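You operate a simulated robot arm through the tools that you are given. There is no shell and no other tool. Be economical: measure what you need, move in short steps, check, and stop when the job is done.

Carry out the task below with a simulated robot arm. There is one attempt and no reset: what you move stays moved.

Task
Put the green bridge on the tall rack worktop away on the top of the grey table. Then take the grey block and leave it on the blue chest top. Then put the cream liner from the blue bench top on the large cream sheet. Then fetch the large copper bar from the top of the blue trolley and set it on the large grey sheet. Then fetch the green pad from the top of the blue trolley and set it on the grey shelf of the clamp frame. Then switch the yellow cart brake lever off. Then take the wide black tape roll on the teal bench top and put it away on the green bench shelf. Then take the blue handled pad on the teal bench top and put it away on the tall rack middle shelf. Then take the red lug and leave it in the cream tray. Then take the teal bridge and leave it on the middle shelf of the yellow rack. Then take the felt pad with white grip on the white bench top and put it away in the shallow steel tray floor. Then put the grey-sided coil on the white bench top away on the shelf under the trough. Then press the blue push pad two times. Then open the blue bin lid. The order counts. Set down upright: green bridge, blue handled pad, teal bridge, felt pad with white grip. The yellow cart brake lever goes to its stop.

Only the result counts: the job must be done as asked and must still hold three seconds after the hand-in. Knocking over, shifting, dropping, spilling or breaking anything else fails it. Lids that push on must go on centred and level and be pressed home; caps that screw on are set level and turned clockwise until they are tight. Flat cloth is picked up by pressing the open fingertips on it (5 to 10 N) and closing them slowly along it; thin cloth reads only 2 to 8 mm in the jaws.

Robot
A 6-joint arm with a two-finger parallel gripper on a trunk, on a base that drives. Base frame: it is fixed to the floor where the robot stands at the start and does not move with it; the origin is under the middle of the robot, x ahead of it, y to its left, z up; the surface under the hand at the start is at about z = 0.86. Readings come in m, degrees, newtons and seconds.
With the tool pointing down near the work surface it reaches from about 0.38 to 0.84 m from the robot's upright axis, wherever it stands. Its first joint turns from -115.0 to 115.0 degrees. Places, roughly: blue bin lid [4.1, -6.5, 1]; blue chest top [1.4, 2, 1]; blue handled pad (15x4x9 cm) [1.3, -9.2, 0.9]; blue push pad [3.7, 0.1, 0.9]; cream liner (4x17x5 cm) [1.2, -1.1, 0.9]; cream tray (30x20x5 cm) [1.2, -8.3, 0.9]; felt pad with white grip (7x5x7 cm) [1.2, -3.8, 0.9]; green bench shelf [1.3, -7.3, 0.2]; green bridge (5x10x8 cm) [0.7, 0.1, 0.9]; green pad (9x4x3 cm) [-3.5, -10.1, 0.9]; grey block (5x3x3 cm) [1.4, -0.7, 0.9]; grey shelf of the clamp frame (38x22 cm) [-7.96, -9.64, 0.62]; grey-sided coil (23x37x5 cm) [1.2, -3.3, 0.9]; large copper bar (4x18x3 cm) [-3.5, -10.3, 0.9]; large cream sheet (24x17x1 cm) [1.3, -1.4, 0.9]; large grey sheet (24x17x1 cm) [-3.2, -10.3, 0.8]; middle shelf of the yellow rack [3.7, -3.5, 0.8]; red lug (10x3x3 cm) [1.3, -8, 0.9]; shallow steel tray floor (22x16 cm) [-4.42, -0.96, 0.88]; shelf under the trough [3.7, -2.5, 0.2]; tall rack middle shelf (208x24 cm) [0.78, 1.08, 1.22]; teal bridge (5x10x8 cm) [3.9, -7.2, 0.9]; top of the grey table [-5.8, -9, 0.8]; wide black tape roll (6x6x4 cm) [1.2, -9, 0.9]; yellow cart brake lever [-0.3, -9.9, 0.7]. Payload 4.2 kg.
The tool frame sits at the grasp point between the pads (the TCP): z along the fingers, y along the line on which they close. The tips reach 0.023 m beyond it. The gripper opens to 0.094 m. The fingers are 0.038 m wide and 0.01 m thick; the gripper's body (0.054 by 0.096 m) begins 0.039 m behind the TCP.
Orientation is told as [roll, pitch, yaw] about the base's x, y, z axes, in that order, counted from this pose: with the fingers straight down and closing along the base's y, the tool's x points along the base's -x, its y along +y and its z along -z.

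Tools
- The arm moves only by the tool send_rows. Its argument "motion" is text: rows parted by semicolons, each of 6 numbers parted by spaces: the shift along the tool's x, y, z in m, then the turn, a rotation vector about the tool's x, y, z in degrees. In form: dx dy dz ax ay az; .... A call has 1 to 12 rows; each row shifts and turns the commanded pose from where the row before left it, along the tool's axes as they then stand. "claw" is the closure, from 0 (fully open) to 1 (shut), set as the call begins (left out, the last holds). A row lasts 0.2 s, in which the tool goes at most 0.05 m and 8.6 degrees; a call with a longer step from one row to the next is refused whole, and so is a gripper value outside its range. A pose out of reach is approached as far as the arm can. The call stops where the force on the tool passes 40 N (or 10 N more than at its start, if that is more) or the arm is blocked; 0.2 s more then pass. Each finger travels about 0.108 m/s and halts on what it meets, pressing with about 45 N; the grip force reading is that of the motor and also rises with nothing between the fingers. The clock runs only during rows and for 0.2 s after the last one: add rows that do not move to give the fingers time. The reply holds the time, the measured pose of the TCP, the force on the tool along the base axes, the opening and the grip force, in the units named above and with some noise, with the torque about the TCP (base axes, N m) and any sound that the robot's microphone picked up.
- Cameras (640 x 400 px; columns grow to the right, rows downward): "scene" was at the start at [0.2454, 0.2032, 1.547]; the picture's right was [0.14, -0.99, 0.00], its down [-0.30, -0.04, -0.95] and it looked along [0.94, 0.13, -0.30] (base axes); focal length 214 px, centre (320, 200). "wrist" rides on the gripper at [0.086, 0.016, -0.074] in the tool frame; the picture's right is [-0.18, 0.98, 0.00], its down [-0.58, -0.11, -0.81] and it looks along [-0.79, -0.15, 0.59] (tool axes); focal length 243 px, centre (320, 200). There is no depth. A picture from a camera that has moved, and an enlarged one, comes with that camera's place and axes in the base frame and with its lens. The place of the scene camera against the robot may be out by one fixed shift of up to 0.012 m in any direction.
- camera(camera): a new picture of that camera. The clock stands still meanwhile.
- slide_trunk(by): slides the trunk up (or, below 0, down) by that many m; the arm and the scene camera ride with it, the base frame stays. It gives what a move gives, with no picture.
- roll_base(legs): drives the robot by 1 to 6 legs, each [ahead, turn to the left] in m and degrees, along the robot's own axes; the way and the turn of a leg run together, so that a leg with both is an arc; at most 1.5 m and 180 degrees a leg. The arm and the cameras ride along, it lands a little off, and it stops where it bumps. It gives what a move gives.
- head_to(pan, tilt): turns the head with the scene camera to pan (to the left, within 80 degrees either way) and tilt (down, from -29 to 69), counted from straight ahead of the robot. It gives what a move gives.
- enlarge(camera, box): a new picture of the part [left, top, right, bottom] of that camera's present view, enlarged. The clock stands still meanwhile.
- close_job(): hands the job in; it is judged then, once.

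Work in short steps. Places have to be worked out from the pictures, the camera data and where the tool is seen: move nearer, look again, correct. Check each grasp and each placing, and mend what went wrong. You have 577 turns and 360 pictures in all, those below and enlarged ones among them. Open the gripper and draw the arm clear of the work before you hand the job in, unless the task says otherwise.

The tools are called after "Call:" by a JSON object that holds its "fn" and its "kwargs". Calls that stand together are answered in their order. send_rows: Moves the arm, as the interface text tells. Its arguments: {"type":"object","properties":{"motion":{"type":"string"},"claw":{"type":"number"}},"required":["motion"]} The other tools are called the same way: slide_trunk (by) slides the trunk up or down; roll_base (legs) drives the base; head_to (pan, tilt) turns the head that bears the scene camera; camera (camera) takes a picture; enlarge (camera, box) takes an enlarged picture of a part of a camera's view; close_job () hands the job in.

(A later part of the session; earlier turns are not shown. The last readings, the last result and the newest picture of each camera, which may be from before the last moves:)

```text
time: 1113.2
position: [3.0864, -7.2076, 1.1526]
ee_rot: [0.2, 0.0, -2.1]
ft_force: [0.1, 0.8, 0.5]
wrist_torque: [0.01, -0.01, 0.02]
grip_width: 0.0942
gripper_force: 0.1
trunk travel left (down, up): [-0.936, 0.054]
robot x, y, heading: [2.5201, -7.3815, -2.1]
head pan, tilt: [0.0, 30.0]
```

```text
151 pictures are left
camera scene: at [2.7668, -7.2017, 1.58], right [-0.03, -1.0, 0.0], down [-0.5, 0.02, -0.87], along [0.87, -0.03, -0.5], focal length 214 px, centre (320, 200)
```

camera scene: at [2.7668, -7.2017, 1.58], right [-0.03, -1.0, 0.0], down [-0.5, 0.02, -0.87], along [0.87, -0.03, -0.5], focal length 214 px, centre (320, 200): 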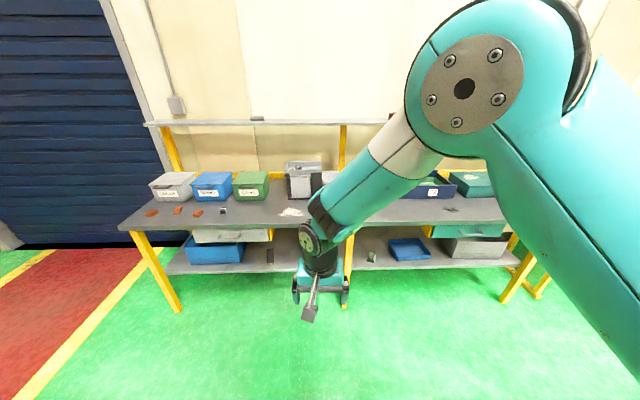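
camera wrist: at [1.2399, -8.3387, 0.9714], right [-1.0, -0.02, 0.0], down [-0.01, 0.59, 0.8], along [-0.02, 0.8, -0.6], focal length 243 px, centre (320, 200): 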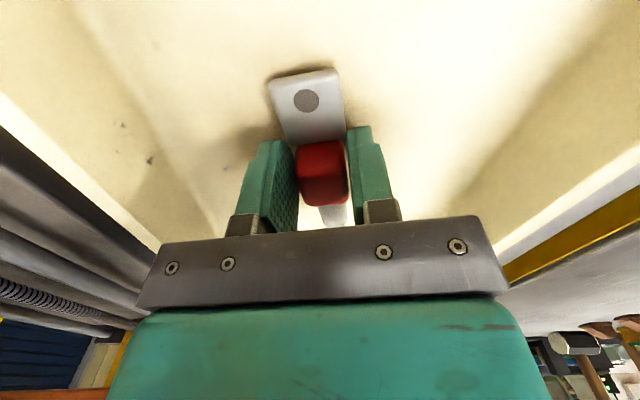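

The bridge should be right behind the forearm in view. I'll move the tool 0.2 to the left and look again.

Call:
{"fn": "send_rows", "kwargs": {"motion": "0 -0.045 0 0 0 0; 0 -0.045 0 0 0 0; 0 -0.045 0 0 0 0; 0 -0.045 0 0 0 0; 0 -0.045 0 0 0 0; 0 0 0 0 0 0"}}

Call:
{"fn": "camera", "kwargs": {"camera": "scene"}}

Call:
{"fn": "camera", "kwargs": {"camera": "wrist"}}

```text
time: 1114.5
position: [3.0765, -7.432, 1.1503]
ee_rot: [0.3, 0.0, -2.0]
ft_force: [-0.6, 0.8, 1.0]
wrist_torque: [0.01, 0.0, 0.02]
grip_width: 0.0935
gripper_force: 0.0
trunk travel left (down, up): [-0.936, 0.054]
robot x, y, heading: [2.517, -7.3832, -1.8]
head pan, tilt: [0.0, 30.0]
```

```text
150 pictures are left
camera scene: at [2.7668, -7.2019, 1.58], right [-0.03, -1.0, 0.0], down [-0.5, 0.02, -0.87], along [0.87, -0.03, -0.5], focal length 214 px, centre (320, 200)
```

scene: 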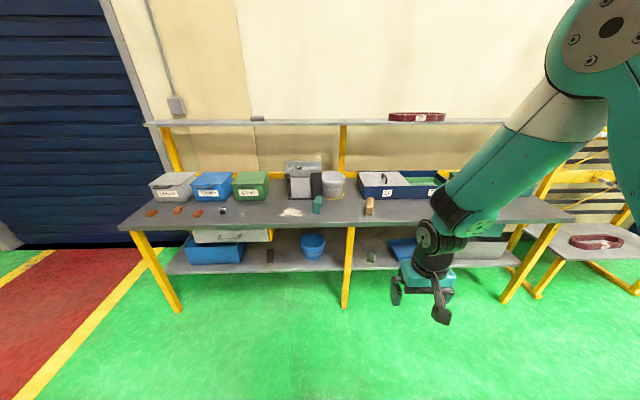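

```text
149 pictures are left
camera wrist: at [2.9887, -7.4129, 1.2244], right [0.22, 0.98, 0.0], down [0.58, -0.13, 0.81], along [0.79, -0.17, -0.59], focal length 243 px, centre (320, 200)
```

wrist: 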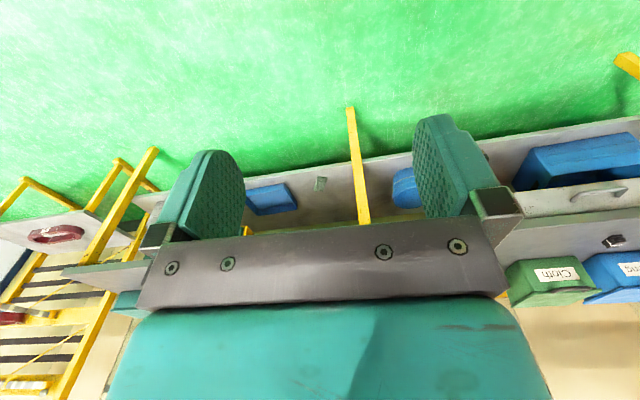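

Call:
{"fn": "enlarge", "kwargs": {"camera": "scene", "box": [270, 160, 390, 240]}}

Call:
{"fn": "roll_base", "kwargs": {"legs": [[0, 2], [0.62, 0]]}}

Call:
{"fn": "head_to", "kwargs": {"pan": 0, "tilt": 45}}

Call:
{"fn": "camera", "kwargs": {"camera": "scene"}}

```text
5.00 times, centred on (330, 200) of scene
camera zoom: at [2.7668, -7.2019, 1.58], right [-0.03, -1.0, 0.0], down [-0.5, 0.02, -0.87], along [0.87, -0.03, -0.5], focal length 1072 px, centre (270, 200)
```

zoom: 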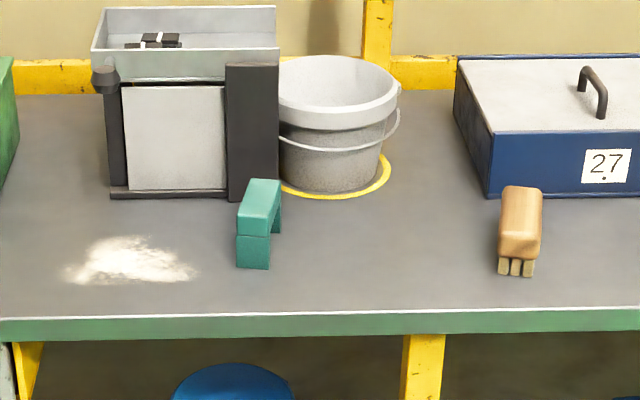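

```text
time: 1118.4
position: [3.6961, -7.4097, 1.1505]
ee_rot: [0.2, 0.0, 0.0]
ft_force: [0.2, 0.4, 0.4]
wrist_torque: [0.0, -0.03, -0.03]
grip_width: 0.094
gripper_force: 0.1
trunk travel left (down, up): [-0.936, 0.054]
robot x, y, heading: [3.1382, -7.3831, 0.2]
head pan, tilt: [0.0, 30.0]
```

```text
time: 1119.2
position: [3.6968, -7.4095, 1.151]
ee_rot: [0.2, 0.1, -0.1]
ft_force: [0.3, -0.3, 0.1]
wrist_torque: [0.0, 0.02, 0.01]
grip_width: 0.0938
gripper_force: 0.0
trunk travel left (down, up): [-0.936, 0.054]
robot x, y, heading: [3.1341, -7.3846, 0.1]
head pan, tilt: [0.0, 45.0]
```

```text
147 pictures are left
camera scene: at [3.37, -7.1902, 1.5574], right [0.01, -1.0, 0.0], down [-0.71, 0.0, -0.71], along [0.71, 0.0, -0.71], focal length 214 px, centre (320, 200)
```

scene: 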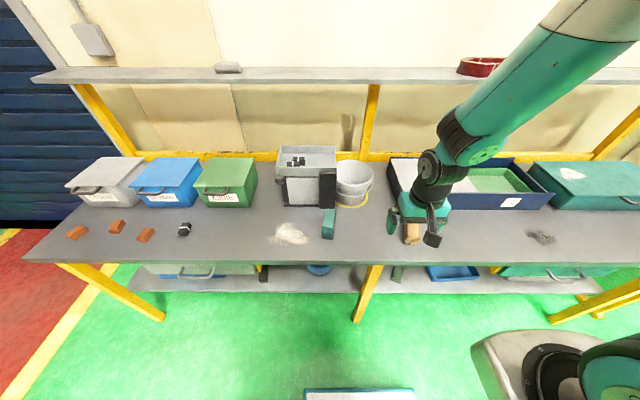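

Call:
{"fn": "enlarge", "kwargs": {"camera": "scene", "box": [270, 165, 390, 255]}}

```text
4.44 times, centred on (330, 210) of scene
camera zoom: at [3.37, -7.1902, 1.5574], right [0.01, -1.0, 0.0], down [-0.71, 0.0, -0.71], along [0.71, 0.0, -0.71], focal length 953 px, centre (276, 156)
```

zoom: 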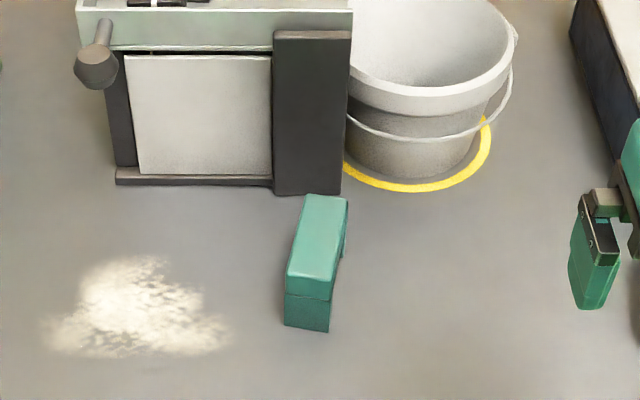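

Bridge centre ≈ (3.891, -7.226), axis -11°. Orienting the tool (yaw -11°, pitch 40°) and moving to a pre-grasp.

Call:
{"fn": "send_rows", "kwargs": {"motion": "0 0 0 0 0 5.6; 0 0 0 0 0 5.6; 0 0 0 0 -8 0; 0 0 0 0 -8 0; 0 0 0 0 -8 0; 0 0 0 0 -8 0; 0 0 0 0 -8 0; 0 0 0 0 0 0"}}

Call:
{"fn": "send_rows", "kwargs": {"motion": "0 0.0435 0 0 0 0; 0 0.0435 0 0 0 0; 0 0.0435 0 0 0 0; 0 0.0435 0 0 0 0; 0 0.0435 0 0 0 0; 0.0114 0 0.041 0 0 0; 0.0114 0 0.041 0 0 0; 0.0114 0 0.041 0 0 0; 0.0114 0 0.041 0 0 0; 0 0 0 0 0 0"}}

Call:
{"fn": "camera", "kwargs": {"camera": "wrist"}}

Call:
{"fn": "enlarge", "kwargs": {"camera": "scene", "box": [270, 145, 390, 255]}}

```text
time: 1121.0
position: [3.7147, -7.4004, 1.1471]
ee_rot: [0.3, -40.0, -11.3]
ft_force: [0.5, -0.7, 0.0]
wrist_torque: [-0.01, 0.02, -0.03]
grip_width: 0.0942
gripper_force: 0.0
out of reach, approached as far as the arm can: row 6, 7
trunk travel left (down, up): [-0.936, 0.054]
robot x, y, heading: [3.1382, -7.376, 0.5]
head pan, tilt: [0.0, 45.0]
```

```text
time: 1123.2
position: [3.8268, -7.2004, 0.9917]
ee_rot: [0.3, -39.8, -11.4]
ft_force: [0.4, -0.5, -0.4]
wrist_torque: [0.01, 0.0, -0.02]
grip_width: 0.094
gripper_force: 0.1
trunk travel left (down, up): [-0.936, 0.054]
robot x, y, heading: [3.1343, -7.3831, 0.4]
head pan, tilt: [0.0, 45.0]
```

```text
145 pictures are left
camera wrist: at [3.7169, -7.162, 0.9924], right [0.33, 0.94, 0.12], down [-0.09, -0.1, 0.99], along [0.94, -0.34, 0.05], focal length 243 px, centre (320, 200)
```

wrist: 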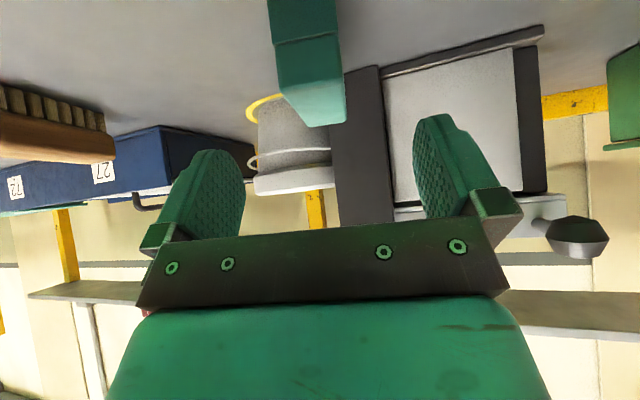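

```text
3.64 times, centred on (330, 200) of scene
camera zoom: at [3.37, -7.1901, 1.5574], right [0.01, -1.0, 0.0], down [-0.71, 0.0, -0.71], along [0.71, 0.0, -0.71], focal length 780 px, centre (284, 200)
```

zoom: 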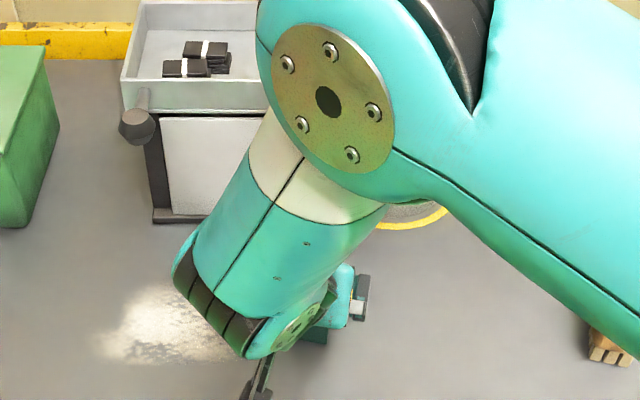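

Refined from the wrist view; sliding in to grip.

Call:
{"fn": "send_rows", "kwargs": {"motion": "0.0055 -0.0035 0.02 0 0 0; 0.0054 -0.0035 0.02 0 0 0; 0 0 0.025 0 0 0; 0 0 0.02 0 0 0; 0 0 0 0 0 0"}}

Call:
{"fn": "camera", "kwargs": {"camera": "wrist"}}

```text
time: 1124.4
position: [3.8731, -7.2153, 0.9212]
ee_rot: [0.3, -39.9, -11.4]
ft_force: [-0.1, -0.2, 0.9]
wrist_torque: [0.0, -0.01, 0.0]
grip_width: 0.094
gripper_force: 0.0
trunk travel left (down, up): [-0.936, 0.054]
robot x, y, heading: [3.1371, -7.3833, -0.0]
head pan, tilt: [0.0, 45.0]
```

```text
143 pictures are left
camera wrist: at [3.7638, -7.1763, 0.9217], right [0.33, 0.94, 0.12], down [-0.09, -0.1, 0.99], along [0.94, -0.34, 0.05], focal length 243 px, centre (320, 200)
```

wrist: 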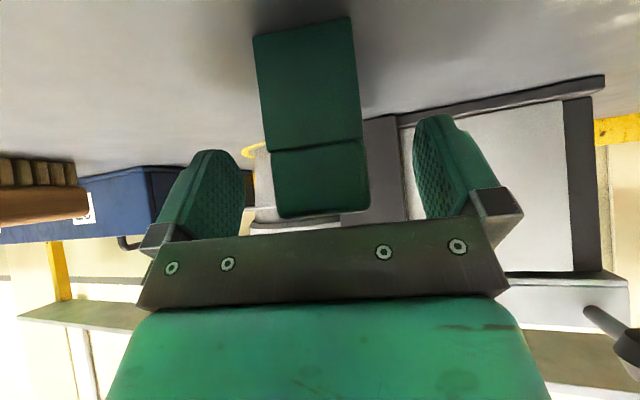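

The bridge is centred between the fingers. Closing and lifting.

Call:
{"fn": "send_rows", "kwargs": {"motion": "0 0 0 0 0 0; 0 0 0 0 0 0; 0 0 0 0 0 0; 0 0 0 0 0 0", "claw": 1}}

Call:
{"fn": "send_rows", "kwargs": {"motion": "-0.0193 0 -0.023 0 0 0; -0.0193 0 -0.023 0 0 0; -0.0193 0 -0.023 0 0 0; -0.0193 0 -0.023 0 0 0; 0 0 0 0 0 0"}}

Call:
{"fn": "camera", "kwargs": {"camera": "wrist"}}

```text
time: 1125.4
position: [3.8737, -7.2145, 0.9213]
ee_rot: [0.4, -39.9, -11.4]
ft_force: [-0.9, 1.6, 0.6]
wrist_torque: [0.0, -0.02, 0.06]
grip_width: 0.0396
gripper_force: 44.8
trunk travel left (down, up): [-0.936, 0.054]
robot x, y, heading: [3.1382, -7.3843, 0.4]
head pan, tilt: [0.0, 45.0]
```

```text
time: 1126.6
position: [3.8726, -7.2173, 1.0398]
ee_rot: [0.3, -39.9, -11.4]
ft_force: [0.5, 0.1, -2.1]
wrist_torque: [0.03, 0.09, -0.02]
grip_width: 0.0399
gripper_force: 45.1
trunk travel left (down, up): [-0.936, 0.054]
robot x, y, heading: [3.138, -7.38, 0.4]
head pan, tilt: [0.0, 45.0]
```

```text
142 pictures are left
camera wrist: at [3.7631, -7.178, 1.0406], right [0.33, 0.94, 0.12], down [-0.09, -0.1, 0.99], along [0.94, -0.34, 0.05], focal length 243 px, centre (320, 200)
```

wrist: 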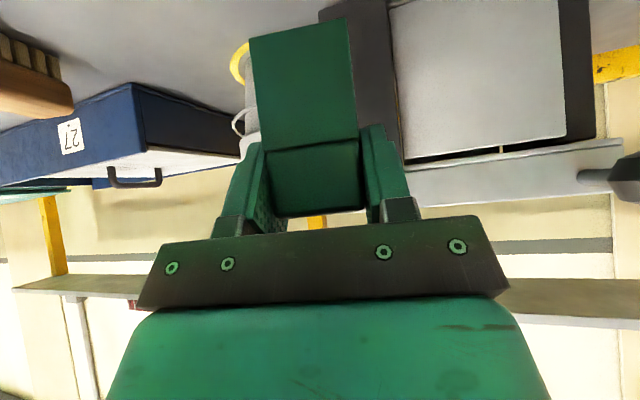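

Held. Backing out, driving north to the yellow rack at y≈-3.5.

Call:
{"fn": "roll_base", "kwargs": {"legs": [[-0.6, 0], [0, 90], [1.4, 0], [1.3, 0], [1.2, 0], [0, -90]]}}

Call:
{"fn": "head_to", "kwargs": {"pan": 0, "tilt": 25}}

Call:
{"fn": "camera", "kwargs": {"camera": "scene"}}

```text
time: 1156.1
position: [3.4195, -3.3594, 1.0393]
ee_rot: [0.2, -39.9, -14.9]
ft_force: [-0.7, -0.3, -2.1]
wrist_torque: [0.03, 0.1, 0.0]
grip_width: 0.0401
gripper_force: 44.9
trunk travel left (down, up): [-0.936, 0.054]
robot x, y, heading: [2.6723, -3.4799, -3.3]
head pan, tilt: [0.0, 45.0]
```

```text
time: 1156.9
position: [3.418, -3.3592, 1.0393]
ee_rot: [0.2, -39.9, -15.0]
ft_force: [-0.9, -0.8, -2.5]
wrist_torque: [0.05, 0.07, -0.01]
grip_width: 0.0397
gripper_force: 44.8
trunk travel left (down, up): [-0.936, 0.054]
robot x, y, heading: [2.6758, -3.4796, -3.2]
head pan, tilt: [0.0, 25.0]
```

```text
141 pictures are left
camera scene: at [2.9298, -3.3025, 1.5879], right [-0.06, -1.0, 0.0], down [-0.42, 0.02, -0.91], along [0.9, -0.05, -0.42], focal length 214 px, centre (320, 200)
```

scene: 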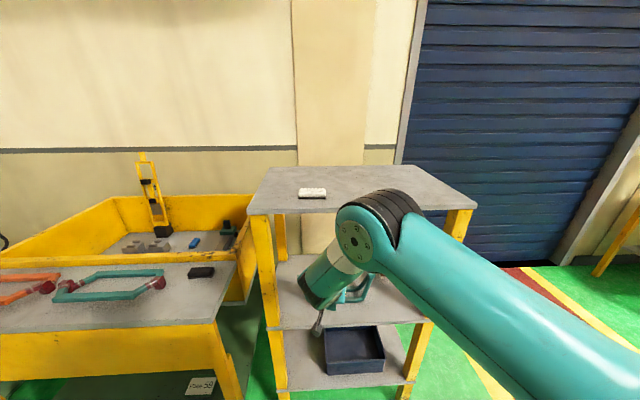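

Call:
{"fn": "camera", "kwargs": {"camera": "wrist"}}

Call:
{"fn": "enlarge", "kwargs": {"camera": "scene", "box": [230, 150, 490, 400]}}

```text
140 pictures are left
camera wrist: at [3.3118, -3.3138, 1.0402], right [0.39, 0.91, 0.12], down [-0.1, -0.09, 0.99], along [0.92, -0.39, 0.05], focal length 243 px, centre (320, 200)
```

wrist: 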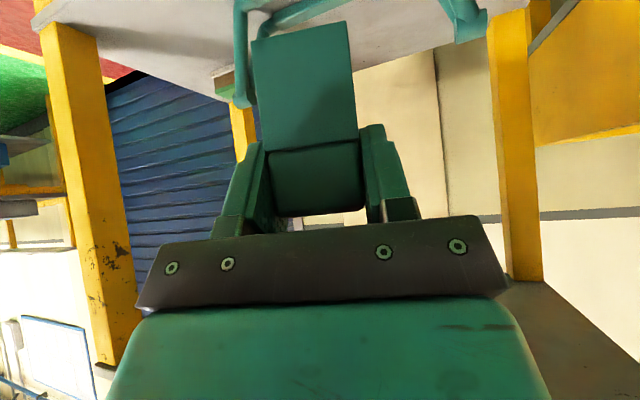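

```text
1.60 times, centred on (360, 275) of scene
camera zoom: at [2.9298, -3.3025, 1.5879], right [-0.06, -1.0, 0.0], down [-0.42, 0.02, -0.91], along [0.9, -0.05, -0.42], focal length 343 px, centre (256, 80)
```

zoom: 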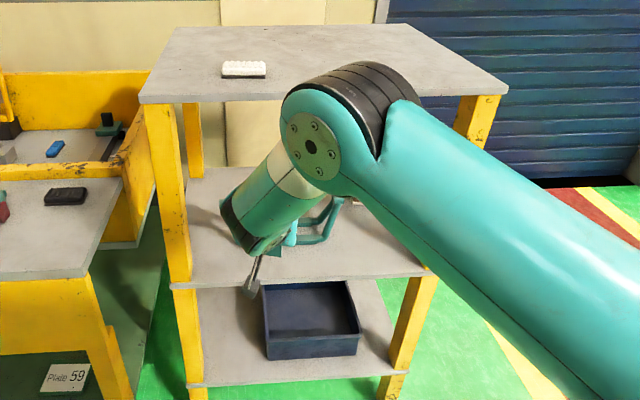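

A teal loop also lies on that shelf. I'll back off to get a clear view of the free space.

Call:
{"fn": "roll_base", "kwargs": {"legs": [[-0.45, 0], [0, -25]]}}

Call:
{"fn": "head_to", "kwargs": {"pan": 30, "tilt": 25}}

Call:
{"fn": "enlarge", "kwargs": {"camera": "scene", "box": [180, 130, 500, 330]}}

```text
time: 1160.9
position: [2.9514, -3.6752, 1.0393]
ee_rot: [0.3, -39.9, -41.2]
ft_force: [0.1, 0.1, -1.8]
wrist_torque: [0.04, 0.04, -0.03]
grip_width: 0.0399
gripper_force: 45.0
trunk travel left (down, up): [-0.936, 0.054]
robot x, y, heading: [2.2291, -3.4489, -29.5]
head pan, tilt: [0.0, 25.0]
```

```text
time: 1161.8
position: [2.9511, -3.6753, 1.0396]
ee_rot: [0.2, -40.0, -41.2]
ft_force: [-0.5, -0.1, -2.4]
wrist_torque: [0.04, 0.08, -0.01]
grip_width: 0.0398
gripper_force: 44.5
trunk travel left (down, up): [-0.936, 0.054]
robot x, y, heading: [2.23, -3.4488, -29.7]
head pan, tilt: [30.0, 25.0]
```

```text
2.00 times, centred on (340, 230) of scene
camera zoom: at [2.552, -3.3607, 1.5879], right [0.01, -1.0, 0.0], down [-0.42, 0.0, -0.91], along [0.91, 0.01, -0.42], focal length 429 px, centre (280, 140)
```

zoom: 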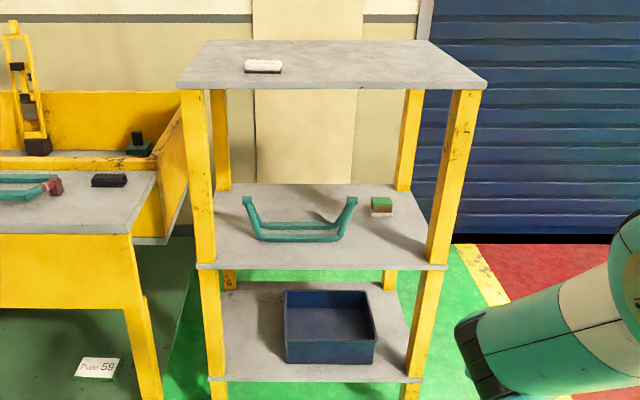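

Free spot on the middle shelf: right-front, around (3.55, -3.655), between the loop's end (y≈-3.57) and the right post (y≈-3.75). I'll position the base for a straight entry along +x.

Call:
{"fn": "roll_base", "kwargs": {"legs": [[0, -50], [0.38, 0], [0, 79.5]]}}

Call:
{"fn": "send_rows", "kwargs": {"motion": "0 0 0 -3.73 0 -4.45; 0 0 0 -3.73 0 -4.45; 0 0 0 0 0 0"}}

Call:
{"fn": "slide_trunk", "kwargs": {"by": -0.135}}

Call:
{"fn": "camera", "kwargs": {"camera": "scene"}}

```text
time: 1169.9
position: [3.0313, -3.6065, 1.038]
ee_rot: [0.4, -39.8, -8.4]
ft_force: [1.5, -0.8, -2.9]
wrist_torque: [0.01, 0.07, 0.04]
grip_width: 0.0398
gripper_force: 45.1
trunk travel left (down, up): [-0.936, 0.054]
robot x, y, heading: [2.3017, -3.8091, 2.9]
head pan, tilt: [30.0, 25.0]
```

```text
time: 1170.7
position: [3.0294, -3.606, 1.0387]
ee_rot: [0.3, -39.9, 3.1]
ft_force: [0.2, 1.5, -2.4]
wrist_torque: [0.02, 0.06, -0.03]
grip_width: 0.04
gripper_force: 45.4
trunk travel left (down, up): [-0.936, 0.054]
robot x, y, heading: [2.3035, -3.8107, 2.9]
head pan, tilt: [30.0, 25.0]
```

```text
time: 1172.3
position: [3.0307, -3.6075, 0.905]
ee_rot: [0.3, -40.0, 3.1]
ft_force: [0.6, 0.1, -2.2]
wrist_torque: [0.0, 0.07, -0.01]
grip_width: 0.0398
gripper_force: 45.2
trunk travel left (down, up): [-0.801, 0.189]
robot x, y, heading: [2.302, -3.8105, 3.3]
head pan, tilt: [30.0, 25.0]
```

```text
137 pictures are left
camera scene: at [2.5226, -3.5604, 1.453], right [0.55, -0.84, 0.0], down [-0.35, -0.23, -0.91], along [0.76, 0.5, -0.42], focal length 214 px, centre (320, 200)
```

scene: 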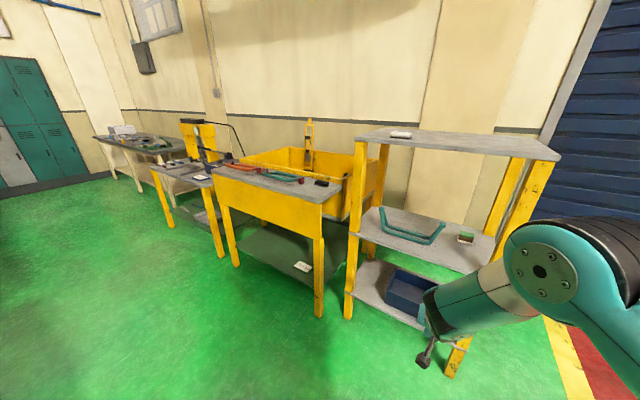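

Call:
{"fn": "roll_base", "kwargs": {"legs": [[0, -3.2], [0.3, 0]]}}

Call:
{"fn": "camera", "kwargs": {"camera": "wrist"}}

Call:
{"fn": "camera", "kwargs": {"camera": "scene"}}

```text
time: 1174.8
position: [3.3359, -3.6469, 0.9031]
ee_rot: [0.3, -39.9, 0.0]
ft_force: [-0.9, 0.1, -3.1]
wrist_torque: [-0.01, 0.08, 0.0]
grip_width: 0.0395
gripper_force: 45.2
trunk travel left (down, up): [-0.801, 0.189]
robot x, y, heading: [2.5979, -3.8114, 0.0]
head pan, tilt: [30.0, 25.0]
```

```text
136 pictures are left
camera wrist: at [3.2201, -3.6306, 0.9053], right [0.14, 0.98, 0.12], down [-0.07, -0.11, 0.99], along [0.99, -0.14, 0.05], focal length 243 px, centre (320, 200)
```

wrist: 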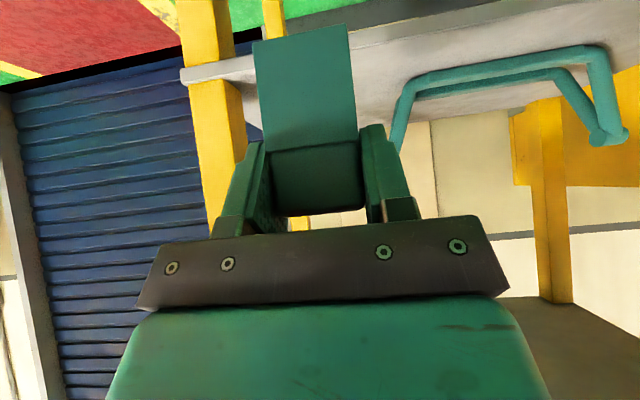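

```text
135 pictures are left
camera scene: at [2.8314, -3.573, 1.4529], right [0.5, -0.87, 0.0], down [-0.37, -0.21, -0.91], along [0.78, 0.45, -0.42], focal length 214 px, centre (320, 200)
```

scene: 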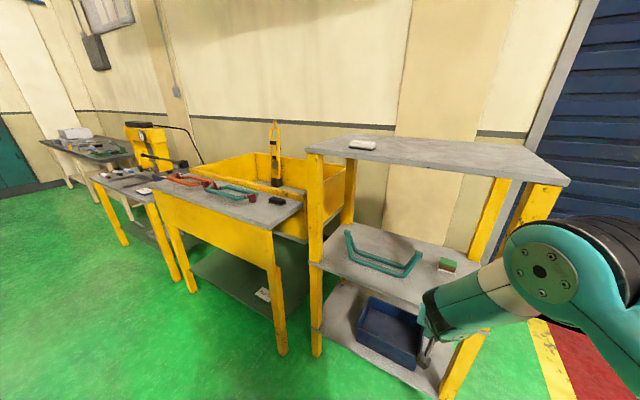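

The window is centred on y≈-3.645, matching the tool. Driving 0.2 in, then checking.

Call:
{"fn": "roll_base", "kwargs": {"legs": [[0.21, 0]]}}

Call:
{"fn": "camera", "kwargs": {"camera": "wrist"}}

Call:
{"fn": "head_to", "kwargs": {"pan": 10, "tilt": 35}}

Call:
{"fn": "camera", "kwargs": {"camera": "scene"}}

```text
time: 1176.4
position: [3.5523, -3.6482, 0.9042]
ee_rot: [0.3, -40.0, -0.1]
ft_force: [0.3, -0.4, -2.7]
wrist_torque: [-0.01, 0.07, -0.01]
grip_width: 0.0397
gripper_force: 44.9
trunk travel left (down, up): [-0.801, 0.189]
robot x, y, heading: [2.8153, -3.8089, -0.1]
head pan, tilt: [30.0, 25.0]
```

```text
134 pictures are left
camera wrist: at [3.4364, -3.6316, 0.9052], right [0.14, 0.98, 0.12], down [-0.07, -0.11, 0.99], along [0.99, -0.15, 0.05], focal length 243 px, centre (320, 200)
```

wrist: 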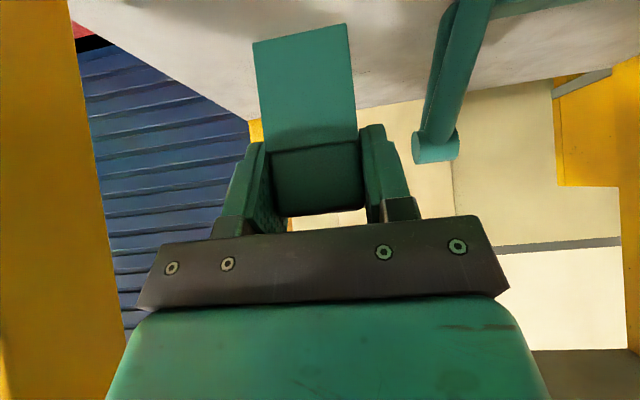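

```text
time: 1177.3
position: [3.5523, -3.6479, 0.9047]
ee_rot: [0.3, -39.9, 0.0]
ft_force: [0.4, 0.3, -1.6]
wrist_torque: [-0.01, 0.05, 0.02]
grip_width: 0.0397
gripper_force: 44.7
trunk travel left (down, up): [-0.801, 0.189]
robot x, y, heading: [2.8129, -3.8092, -0.4]
head pan, tilt: [10.0, 35.0]
```

```text
133 pictures are left
camera scene: at [3.0547, -3.6042, 1.4372], right [0.17, -0.98, 0.0], down [-0.56, -0.1, -0.82], along [0.81, 0.14, -0.57], focal length 214 px, centre (320, 200)
```

scene: 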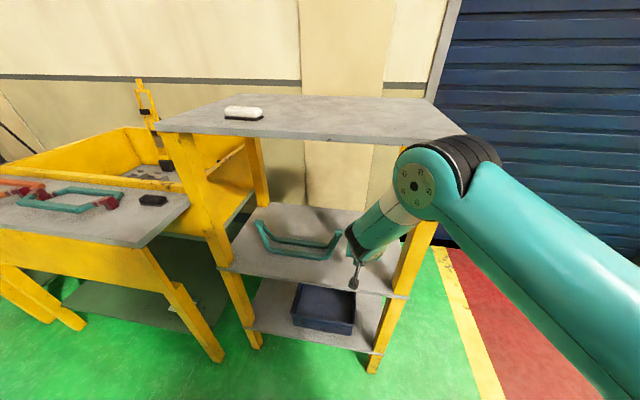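

Clear on both sides. Lowering to the shelf.

Call:
{"fn": "slide_trunk", "kwargs": {"by": -0.03}}

Call:
{"fn": "slide_trunk", "kwargs": {"by": -0.007}}

Call:
{"fn": "slide_trunk", "kwargs": {"by": -0.005}}

Call:
{"fn": "slide_trunk", "kwargs": {"by": -0.004}}

```text
time: 1178.0
position: [3.5521, -3.6477, 0.8734]
ee_rot: [0.3, -39.9, 0.0]
ft_force: [-0.1, 0.3, -2.4]
wrist_torque: [-0.01, 0.07, 0.0]
grip_width: 0.0398
gripper_force: 45.1
trunk travel left (down, up): [-0.771, 0.219]
robot x, y, heading: [2.8147, -3.8129, -0.1]
head pan, tilt: [10.0, 35.0]
```

```text
time: 1178.6
position: [3.5516, -3.6474, 0.8672]
ee_rot: [0.3, -40.0, 0.0]
ft_force: [0.5, -0.4, -2.0]
wrist_torque: [0.04, 0.1, 0.0]
grip_width: 0.0399
gripper_force: 44.2
trunk travel left (down, up): [-0.764, 0.226]
robot x, y, heading: [2.817, -3.8097, -0.1]
head pan, tilt: [10.0, 35.0]
```

```text
time: 1179.1
position: [3.5521, -3.6477, 0.8631]
ee_rot: [0.3, -39.9, 0.0]
ft_force: [0.4, -1.0, -2.3]
wrist_torque: [0.0, 0.09, -0.01]
grip_width: 0.0399
gripper_force: 45.0
trunk travel left (down, up): [-0.759, 0.231]
robot x, y, heading: [2.8096, -3.8086, -0.1]
head pan, tilt: [10.0, 35.0]
```

```text
time: 1179.7
position: [3.5522, -3.6486, 0.8579]
ee_rot: [0.3, -39.9, 0.0]
ft_force: [-0.5, -0.2, -2.5]
wrist_torque: [0.03, 0.04, 0.01]
grip_width: 0.0396
gripper_force: 44.8
trunk travel left (down, up): [-0.755, 0.235]
robot x, y, heading: [2.8145, -3.8154, -0.2]
head pan, tilt: [10.0, 35.0]
```

Call:
{"fn": "slide_trunk", "kwargs": {"by": -0.006}}

Call:
{"fn": "slide_trunk", "kwargs": {"by": -0.006}}

Call:
{"fn": "camera", "kwargs": {"camera": "wrist"}}

```text
time: 1180.2
position: [3.5519, -3.6479, 0.852]
ee_rot: [0.3, -39.9, 0.0]
ft_force: [0.6, -0.6, -2.8]
wrist_torque: [0.01, 0.07, -0.01]
grip_width: 0.0402
gripper_force: 45.2
trunk travel left (down, up): [-0.749, 0.241]
robot x, y, heading: [2.8169, -3.81, -0.1]
head pan, tilt: [10.0, 35.0]
```

```text
time: 1180.8
position: [3.5521, -3.6474, 0.847]
ee_rot: [0.2, -39.9, -0.1]
ft_force: [-0.8, 0.0, -1.7]
wrist_torque: [-0.03, 0.07, 0.03]
grip_width: 0.0397
gripper_force: 45.2
trunk travel left (down, up): [-0.743, 0.247]
robot x, y, heading: [2.8141, -3.8082, -0.2]
head pan, tilt: [10.0, 35.0]
```

```text
132 pictures are left
camera wrist: at [3.4364, -3.6316, 0.8472], right [0.14, 0.98, 0.12], down [-0.07, -0.11, 0.99], along [0.99, -0.15, 0.05], focal length 243 px, centre (320, 200)
```

wrist: 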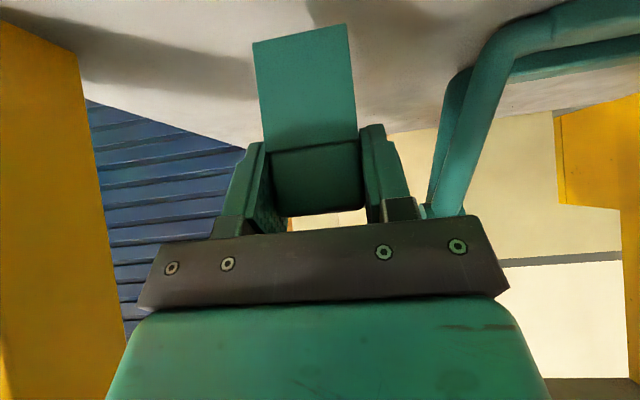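

Still in the air; the shelf is a bit lower than expected. Continuing down in small steps.

Call:
{"fn": "slide_trunk", "kwargs": {"by": -0.008}}

Call:
{"fn": "slide_trunk", "kwargs": {"by": -0.006}}

Call:
{"fn": "slide_trunk", "kwargs": {"by": -0.005}}

Call:
{"fn": "slide_trunk", "kwargs": {"by": -0.004}}

```text
time: 1181.3
position: [3.5513, -3.6477, 0.8387]
ee_rot: [0.4, -39.9, 0.0]
ft_force: [-0.4, -0.6, -2.1]
wrist_torque: [0.01, 0.03, 0.02]
grip_width: 0.0397
gripper_force: 45.3
trunk travel left (down, up): [-0.735, 0.255]
robot x, y, heading: [2.8168, -3.8099, -0.2]
head pan, tilt: [10.0, 35.0]
```

```text
time: 1181.9
position: [3.5505, -3.6476, 0.8331]
ee_rot: [0.3, -39.9, 0.0]
ft_force: [-0.6, 0.2, -2.8]
wrist_torque: [0.03, 0.06, -0.01]
grip_width: 0.0398
gripper_force: 45.2
trunk travel left (down, up): [-0.729, 0.261]
robot x, y, heading: [2.8123, -3.8106, -0.2]
head pan, tilt: [10.0, 35.0]
```

```text
time: 1182.4
position: [3.552, -3.6482, 0.827]
ee_rot: [0.3, -39.9, 0.0]
ft_force: [-0.1, -1.2, -2.1]
wrist_torque: [0.03, 0.06, 0.0]
grip_width: 0.0395
gripper_force: 45.1
trunk travel left (down, up): [-0.724, 0.266]
robot x, y, heading: [2.8154, -3.8101, -0.2]
head pan, tilt: [10.0, 35.0]
```

```text
time: 1182.9
position: [3.5511, -3.648, 0.8235]
ee_rot: [0.3, -40.0, 0.0]
ft_force: [0.9, 1.6, -2.0]
wrist_torque: [0.01, 0.05, 0.0]
grip_width: 0.0399
gripper_force: 44.7
trunk travel left (down, up): [-0.72, 0.27]
robot x, y, heading: [2.8139, -3.8089, -0.1]
head pan, tilt: [10.0, 35.0]
```

Call:
{"fn": "camera", "kwargs": {"camera": "wrist"}}

Call:
{"fn": "enlarge", "kwargs": {"camera": "scene", "box": [220, 170, 460, 340]}}

```text
131 pictures are left
camera wrist: at [3.4364, -3.6316, 0.8242], right [0.14, 0.98, 0.12], down [-0.07, -0.11, 0.99], along [0.99, -0.15, 0.05], focal length 243 px, centre (320, 200)
```

wrist: 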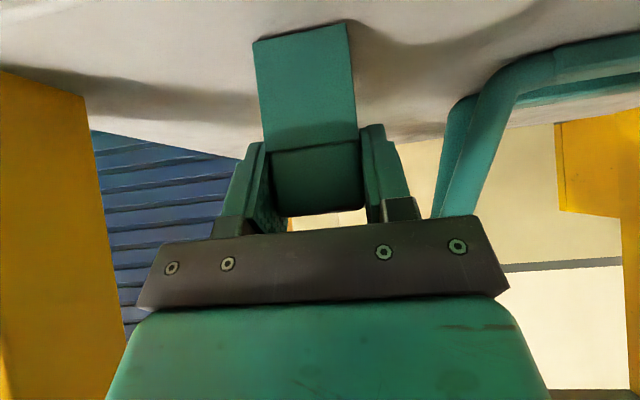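

```text
2.35 times, centred on (340, 255) of scene
camera zoom: at [3.0547, -3.6043, 1.3561], right [0.17, -0.99, 0.0], down [-0.57, -0.1, -0.82], along [0.81, 0.14, -0.57], focal length 505 px, centre (273, 71)
```

zoom: 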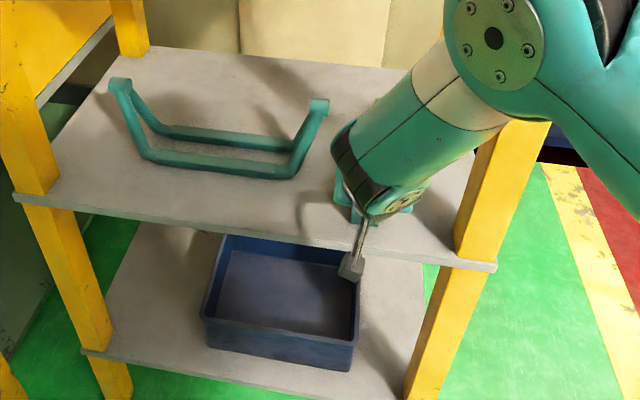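

Call:
{"fn": "slide_trunk", "kwargs": {"by": -0.004}}

Call:
{"fn": "slide_trunk", "kwargs": {"by": -0.004}}

Call:
{"fn": "slide_trunk", "kwargs": {"by": -0.004}}

Call:
{"fn": "slide_trunk", "kwargs": {"by": -0.004}}

```text
time: 1183.5
position: [3.5525, -3.6484, 0.8213]
ee_rot: [0.3, -40.0, -0.2]
ft_force: [-3.9, -1.7, 11.6]
wrist_torque: [-0.4, 0.44, -0.05]
grip_width: 0.0398
gripper_force: 44.9
trunk travel left (down, up): [-0.716, 0.274]
robot x, y, heading: [2.8151, -3.8116, 0.3]
head pan, tilt: [10.0, 35.0]
```

```text
time: 1184.0
position: [3.5525, -3.6491, 0.8192]
ee_rot: [0.4, -40.3, -0.2]
ft_force: [-2.3, -3.4, 34.9]
wrist_torque: [-0.81, -0.06, -0.27]
grip_width: 0.04
gripper_force: 45.2
trunk travel left (down, up): [-0.712, 0.278]
robot x, y, heading: [2.8144, -3.8078, 0.1]
head pan, tilt: [10.0, 35.0]
```

```text
time: 1184.5
position: [3.5524, -3.6487, 0.814]
ee_rot: [0.4, -40.2, -0.2]
ft_force: [3.2, -4.4, 32.7]
wrist_torque: [-0.73, -0.49, -0.04]
grip_width: 0.0395
gripper_force: 45.0
trunk travel left (down, up): [-0.708, 0.282]
robot x, y, heading: [2.8119, -3.8111, -0.1]
head pan, tilt: [10.0, 35.0]
```

```text
time: 1185.1
position: [3.5518, -3.6485, 0.809]
ee_rot: [0.1, -40.1, -0.1]
ft_force: [3.0, -5.9, 30.8]
wrist_torque: [-0.7, -0.39, 0.23]
grip_width: 0.0398
gripper_force: 44.8
trunk travel left (down, up): [-0.704, 0.286]
robot x, y, heading: [2.8121, -3.8084, -0.1]
head pan, tilt: [10.0, 35.0]
```

It has touched down and the fingers have begun to slide on it. I'll come up 8 mm, release, and withdraw.

Call:
{"fn": "slide_trunk", "kwargs": {"by": 0.006}}

Call:
{"fn": "send_rows", "kwargs": {"motion": "0 0 0 0 0 0; 0 0 0 0 0 0; 0 0 0 0 0 0; 0 0 0 0 0 0", "claw": 0}}

Call:
{"fn": "camera", "kwargs": {"camera": "wrist"}}

```text
time: 1185.6
position: [3.5503, -3.6482, 0.8112]
ee_rot: [0.2, -39.5, 0.1]
ft_force: [-0.4, 1.3, -2.1]
wrist_torque: [0.04, 0.06, 0.0]
grip_width: 0.04
gripper_force: 45.5
trunk travel left (down, up): [-0.71, 0.28]
robot x, y, heading: [2.8147, -3.8104, -0.0]
head pan, tilt: [10.0, 35.0]
```

```text
time: 1186.6
position: [3.5519, -3.6484, 0.8127]
ee_rot: [0.3, -39.8, -0.2]
ft_force: [0.3, -0.2, -0.1]
wrist_torque: [-0.01, -0.01, 0.02]
grip_width: 0.094
gripper_force: 0.1
trunk travel left (down, up): [-0.71, 0.28]
robot x, y, heading: [2.814, -3.8081, 0.2]
head pan, tilt: [10.0, 35.0]
```

```text
129 pictures are left
camera wrist: at [3.4364, -3.6317, 0.8143], right [0.14, 0.98, 0.12], down [-0.07, -0.11, 0.99], along [0.99, -0.15, 0.05], focal length 243 px, centre (320, 200)
```

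wrist: 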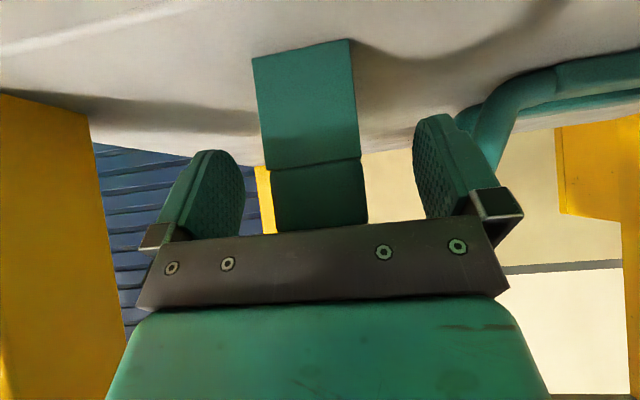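

Upright and released. Withdrawing along the tool axis, then backing out.

Call:
{"fn": "send_rows", "kwargs": {"motion": "0 0 -0.02 0 0 0; 0 0 -0.03 0 0 0; 0 0 -0.04 0 0 0; 0 0 0 0 0 0"}}

Call:
{"fn": "roll_base", "kwargs": {"legs": [[-0.45, 0]]}}

Call:
{"fn": "camera", "kwargs": {"camera": "wrist"}}

Call:
{"fn": "enlarge", "kwargs": {"camera": "scene", "box": [200, 110, 500, 310]}}

```text
time: 1187.6
position: [3.4968, -3.6475, 0.8811]
ee_rot: [0.3, -39.9, 0.0]
ft_force: [-0.6, -0.4, -0.4]
wrist_torque: [0.03, -0.01, 0.04]
grip_width: 0.094
gripper_force: 0.0
trunk travel left (down, up): [-0.71, 0.28]
robot x, y, heading: [2.8171, -3.8117, -0.0]
head pan, tilt: [10.0, 35.0]
```

```text
time: 1190.4
position: [3.0325, -3.6481, 0.8821]
ee_rot: [0.3, -39.9, -0.2]
ft_force: [-0.2, -0.5, -0.3]
wrist_torque: [0.04, -0.03, -0.02]
grip_width: 0.0939
gripper_force: 0.0
trunk travel left (down, up): [-0.71, 0.28]
robot x, y, heading: [2.3472, -3.8055, -0.1]
head pan, tilt: [10.0, 35.0]
```

```text
128 pictures are left
camera wrist: at [2.917, -3.6309, 0.8827], right [0.14, 0.98, 0.12], down [-0.07, -0.11, 0.99], along [0.99, -0.15, 0.05], focal length 243 px, centre (320, 200)
```

wrist: 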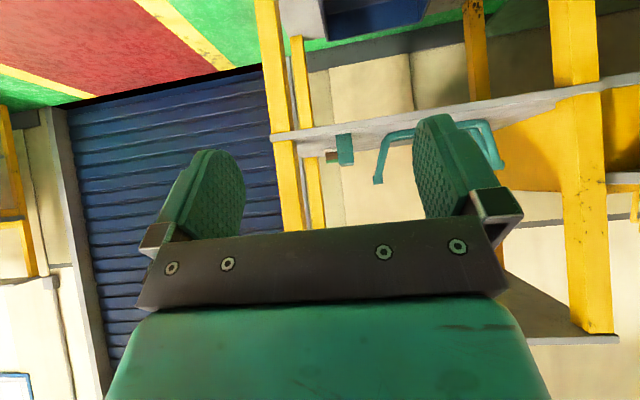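

```text
2.00 times, centred on (350, 210) of scene
camera zoom: at [2.5905, -3.6036, 1.3462], right [0.17, -0.99, 0.0], down [-0.57, -0.1, -0.82], along [0.81, 0.14, -0.57], focal length 429 px, centre (260, 180)
```

zoom: 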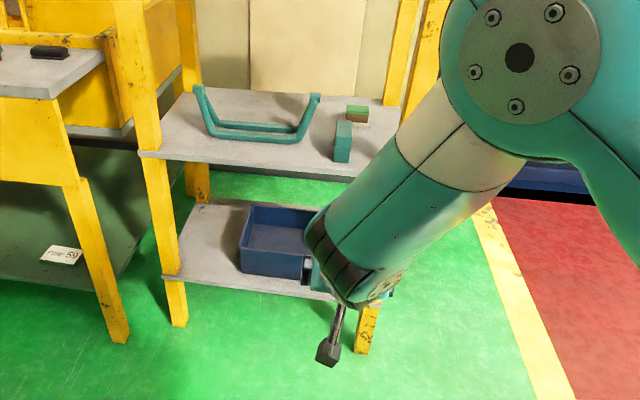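

The teal bridge is in place. Next the felt pad with white grip on the white bench, right behind me. Turning around.

Call:
{"fn": "slide_trunk", "kwargs": {"by": 0.22}}

Call:
{"fn": "send_rows", "kwargs": {"motion": "0.02 0 0 0 8 0; 0.02 0 0 0 8 0; 0.02 0 0 0 8 0; 0.02 0 0 0 8 0; 0.02 0 0 0 8 0; 0 0 0 0 0 0"}}

Call:
{"fn": "roll_base", "kwargs": {"legs": [[0, 90], [0, 90]]}}

Call:
{"fn": "head_to", "kwargs": {"pan": 0, "tilt": 35}}

Call:
{"fn": "camera", "kwargs": {"camera": "scene"}}

```text
time: 1192.7
position: [3.0324, -3.6464, 1.102]
ee_rot: [0.3, -39.9, -0.4]
ft_force: [-0.2, 0.2, -0.2]
wrist_torque: [-0.04, 0.02, 0.0]
grip_width: 0.094
gripper_force: 0.1
trunk travel left (down, up): [-0.93, 0.06]
robot x, y, heading: [2.3525, -3.8109, -0.1]
head pan, tilt: [10.0, 35.0]
```

```text
time: 1194.1
position: [2.9449, -3.65, 1.0628]
ee_rot: [0.2, 0.3, -0.1]
ft_force: [0.2, 0.3, 0.4]
wrist_torque: [-0.01, 0.0, -0.01]
grip_width: 0.094
gripper_force: 0.0
trunk travel left (down, up): [-0.93, 0.06]
robot x, y, heading: [2.351, -3.8088, -0.5]
head pan, tilt: [10.0, 35.0]
```

```text
time: 1202.1
position: [1.7486, -3.9445, 1.063]
ee_rot: [0.2, 0.2, 177.9]
ft_force: [0.0, -1.1, -0.4]
wrist_torque: [0.0, 0.02, 0.0]
grip_width: 0.094
gripper_force: 0.2
trunk travel left (down, up): [-0.93, 0.06]
robot x, y, heading: [2.352, -3.8083, 177.7]
head pan, tilt: [10.0, 35.0]
```

```text
time: 1202.8
position: [1.7486, -3.9436, 1.0638]
ee_rot: [0.2, 0.1, 177.9]
ft_force: [-0.3, -0.1, 0.5]
wrist_torque: [0.0, 0.03, 0.01]
grip_width: 0.094
gripper_force: 0.1
trunk travel left (down, up): [-0.93, 0.06]
robot x, y, heading: [2.3506, -3.8066, 177.7]
head pan, tilt: [0.0, 35.0]
```

```text
126 pictures are left
camera scene: at [2.1025, -3.9973, 1.5662], right [0.04, 1.0, 0.0], down [0.57, -0.02, -0.82], along [-0.82, 0.03, -0.57], focal length 214 px, centre (320, 200)
```

scene: 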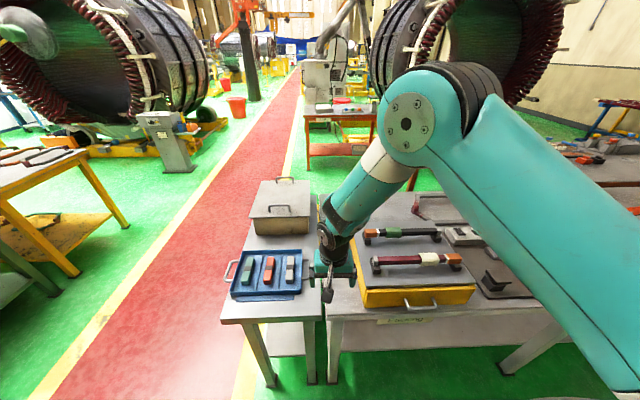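

The pad should be behind the wrist in view; I'll swing the tool to the right and look again.

Call:
{"fn": "send_rows", "kwargs": {"motion": "0 -0.045 0 0 0 0; 0 -0.045 0 0 0 0; 0 -0.045 0 0 0 0; 0 -0.045 0 0 0 0; 0 -0.045 0 0 0 0; 0 -0.045 0 0 0 0; 0 -0.045 0 0 0 0; 0 -0.045 0 0 0 0; 0 0 0 0 0 0"}}

Call:
{"fn": "camera", "kwargs": {"camera": "scene"}}

Call:
{"fn": "camera", "kwargs": {"camera": "wrist"}}

```text
time: 1204.8
position: [1.7637, -3.585, 1.0638]
ee_rot: [0.3, 0.1, 178.0]
ft_force: [-0.4, -0.1, 0.0]
wrist_torque: [0.0, 0.01, 0.02]
grip_width: 0.094
gripper_force: 0.1
trunk travel left (down, up): [-0.93, 0.06]
robot x, y, heading: [2.3502, -3.805, 177.7]
head pan, tilt: [0.0, 35.0]
```

```text
125 pictures are left
camera scene: at [2.1025, -3.997, 1.5662], right [0.04, 1.0, 0.0], down [0.57, -0.02, -0.82], along [-0.82, 0.03, -0.57], focal length 214 px, centre (320, 200)
```

scene: 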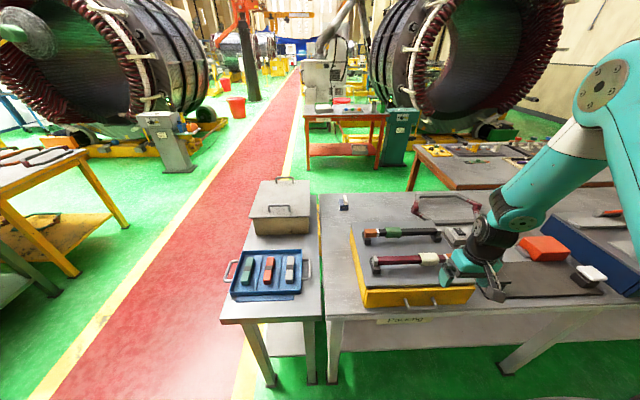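

```text
124 pictures are left
camera wrist: at [1.8468, -3.6039, 1.1365], right [-0.22, -0.98, 0.0], down [-0.58, 0.13, 0.81], along [-0.79, 0.17, -0.59], focal length 243 px, centre (320, 200)
```

wrist: 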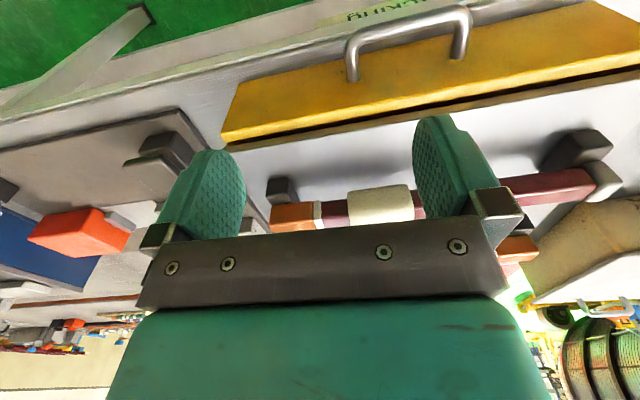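

Call:
{"fn": "enlarge", "kwargs": {"camera": "scene", "box": [310, 170, 530, 320]}}

```text
2.67 times, centred on (420, 245) of scene
camera zoom: at [2.1025, -3.997, 1.5662], right [0.04, 1.0, 0.0], down [0.57, -0.02, -0.82], along [-0.82, 0.03, -0.57], focal length 572 px, centre (53, 80)
```

zoom: 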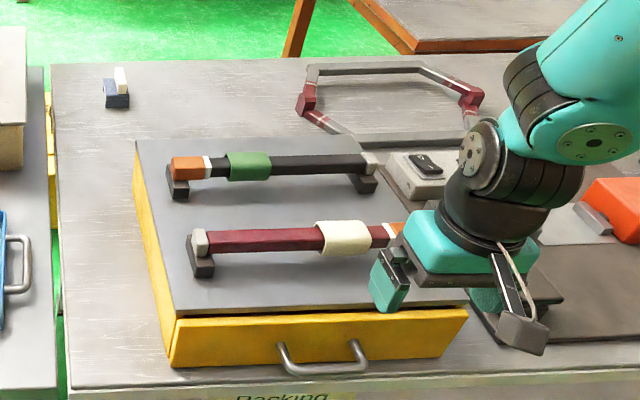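

The felt pad is at about (1.175, -3.833), rear-left of the bench. I'll reposition the base to (2.0, -3.6), clear of the bench leg, with the arm extended ahead.

Call:
{"fn": "roll_base", "kwargs": {"legs": [[0, -88], [0.2, 0], [0, 90]]}}

Call:
{"fn": "send_rows", "kwargs": {"motion": "0 0.04 -0.03 0 0 0; 0 0.04 -0.03 0 0 0; 0 0.04 0 0 0 0; 0 0.04 0 0 0 0; 0 0.04 0 0 0 0; 0 0.04 0 0 0 0; 0 0.04 0 0 0 0; 0 0 0 0 0 0"}}

Call:
{"fn": "roll_base", "kwargs": {"legs": [[0.34, 0]]}}

Call:
{"fn": "camera", "kwargs": {"camera": "scene"}}

Call:
{"fn": "camera", "kwargs": {"camera": "wrist"}}

```text
time: 1214.0
position: [1.7792, -3.3668, 1.0631]
ee_rot: [0.2, 0.1, 176.0]
ft_force: [-0.1, -0.5, 0.2]
wrist_torque: [-0.01, 0.01, -0.03]
grip_width: 0.0939
gripper_force: 0.1
trunk travel left (down, up): [-0.93, 0.06]
robot x, y, heading: [2.3579, -3.6056, 175.8]
head pan, tilt: [0.0, 35.0]
```

```text
time: 1215.8
position: [1.7571, -3.6458, 1.1259]
ee_rot: [0.2, 0.1, 176.0]
ft_force: [-0.6, -0.1, 0.7]
wrist_torque: [0.0, 0.03, 0.0]
grip_width: 0.0939
gripper_force: 0.1
trunk travel left (down, up): [-0.93, 0.06]
robot x, y, heading: [2.3589, -3.6059, 175.6]
head pan, tilt: [0.0, 35.0]
```

```text
time: 1218.1
position: [1.407, -3.6164, 1.1256]
ee_rot: [0.2, 0.1, 176.0]
ft_force: [0.0, -0.4, 0.0]
wrist_torque: [0.01, 0.02, -0.01]
grip_width: 0.094
gripper_force: 0.0
trunk travel left (down, up): [-0.93, 0.06]
robot x, y, heading: [2.0062, -3.582, 175.5]
head pan, tilt: [0.0, 35.0]
```

```text
122 pictures are left
camera scene: at [1.7533, -3.7611, 1.5662], right [0.08, 1.0, 0.0], down [0.57, -0.04, -0.82], along [-0.82, 0.06, -0.57], focal length 214 px, centre (320, 200)
```

scene: 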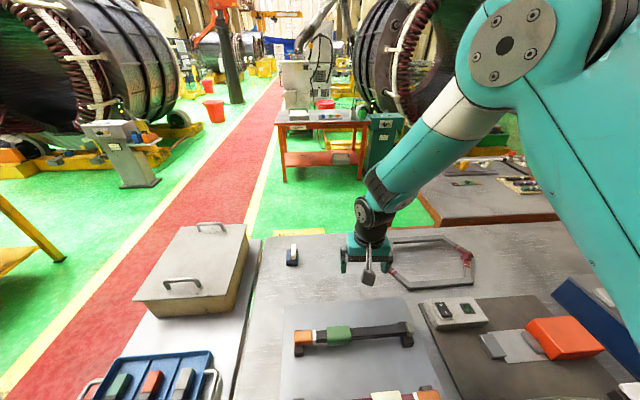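

```text
121 pictures are left
camera wrist: at [1.4916, -3.639, 1.1993], right [-0.25, -0.97, 0.0], down [-0.57, 0.15, 0.81], along [-0.78, 0.2, -0.59], focal length 243 px, centre (320, 200)
```

wrist: 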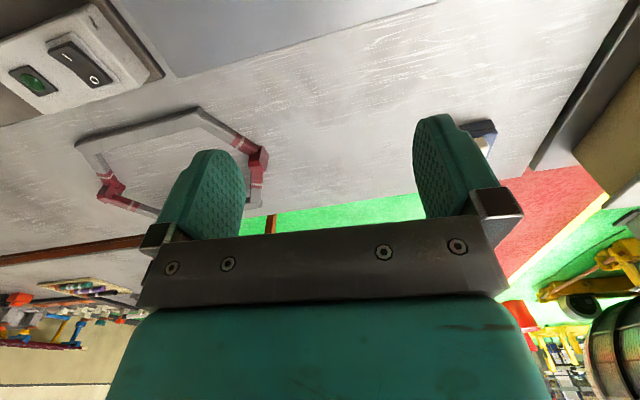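

Call:
{"fn": "enlarge", "kwargs": {"camera": "scene", "box": [260, 225, 340, 285]}}

```text
6.67 times, centred on (300, 255) of scene
camera zoom: at [1.7533, -3.7611, 1.5662], right [0.08, 1.0, 0.0], down [0.57, -0.04, -0.82], along [-0.82, 0.06, -0.57], focal length 1430 px, centre (453, -167)
```

zoom: 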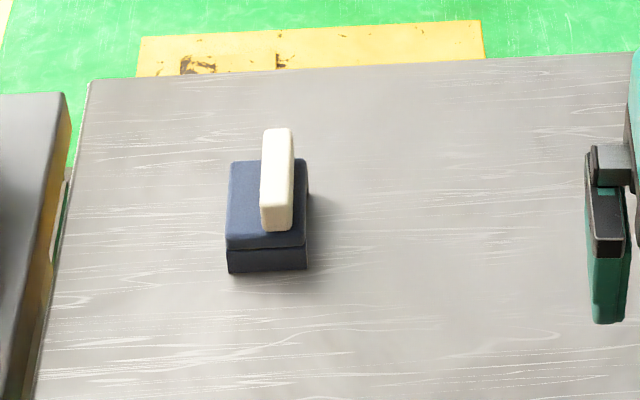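

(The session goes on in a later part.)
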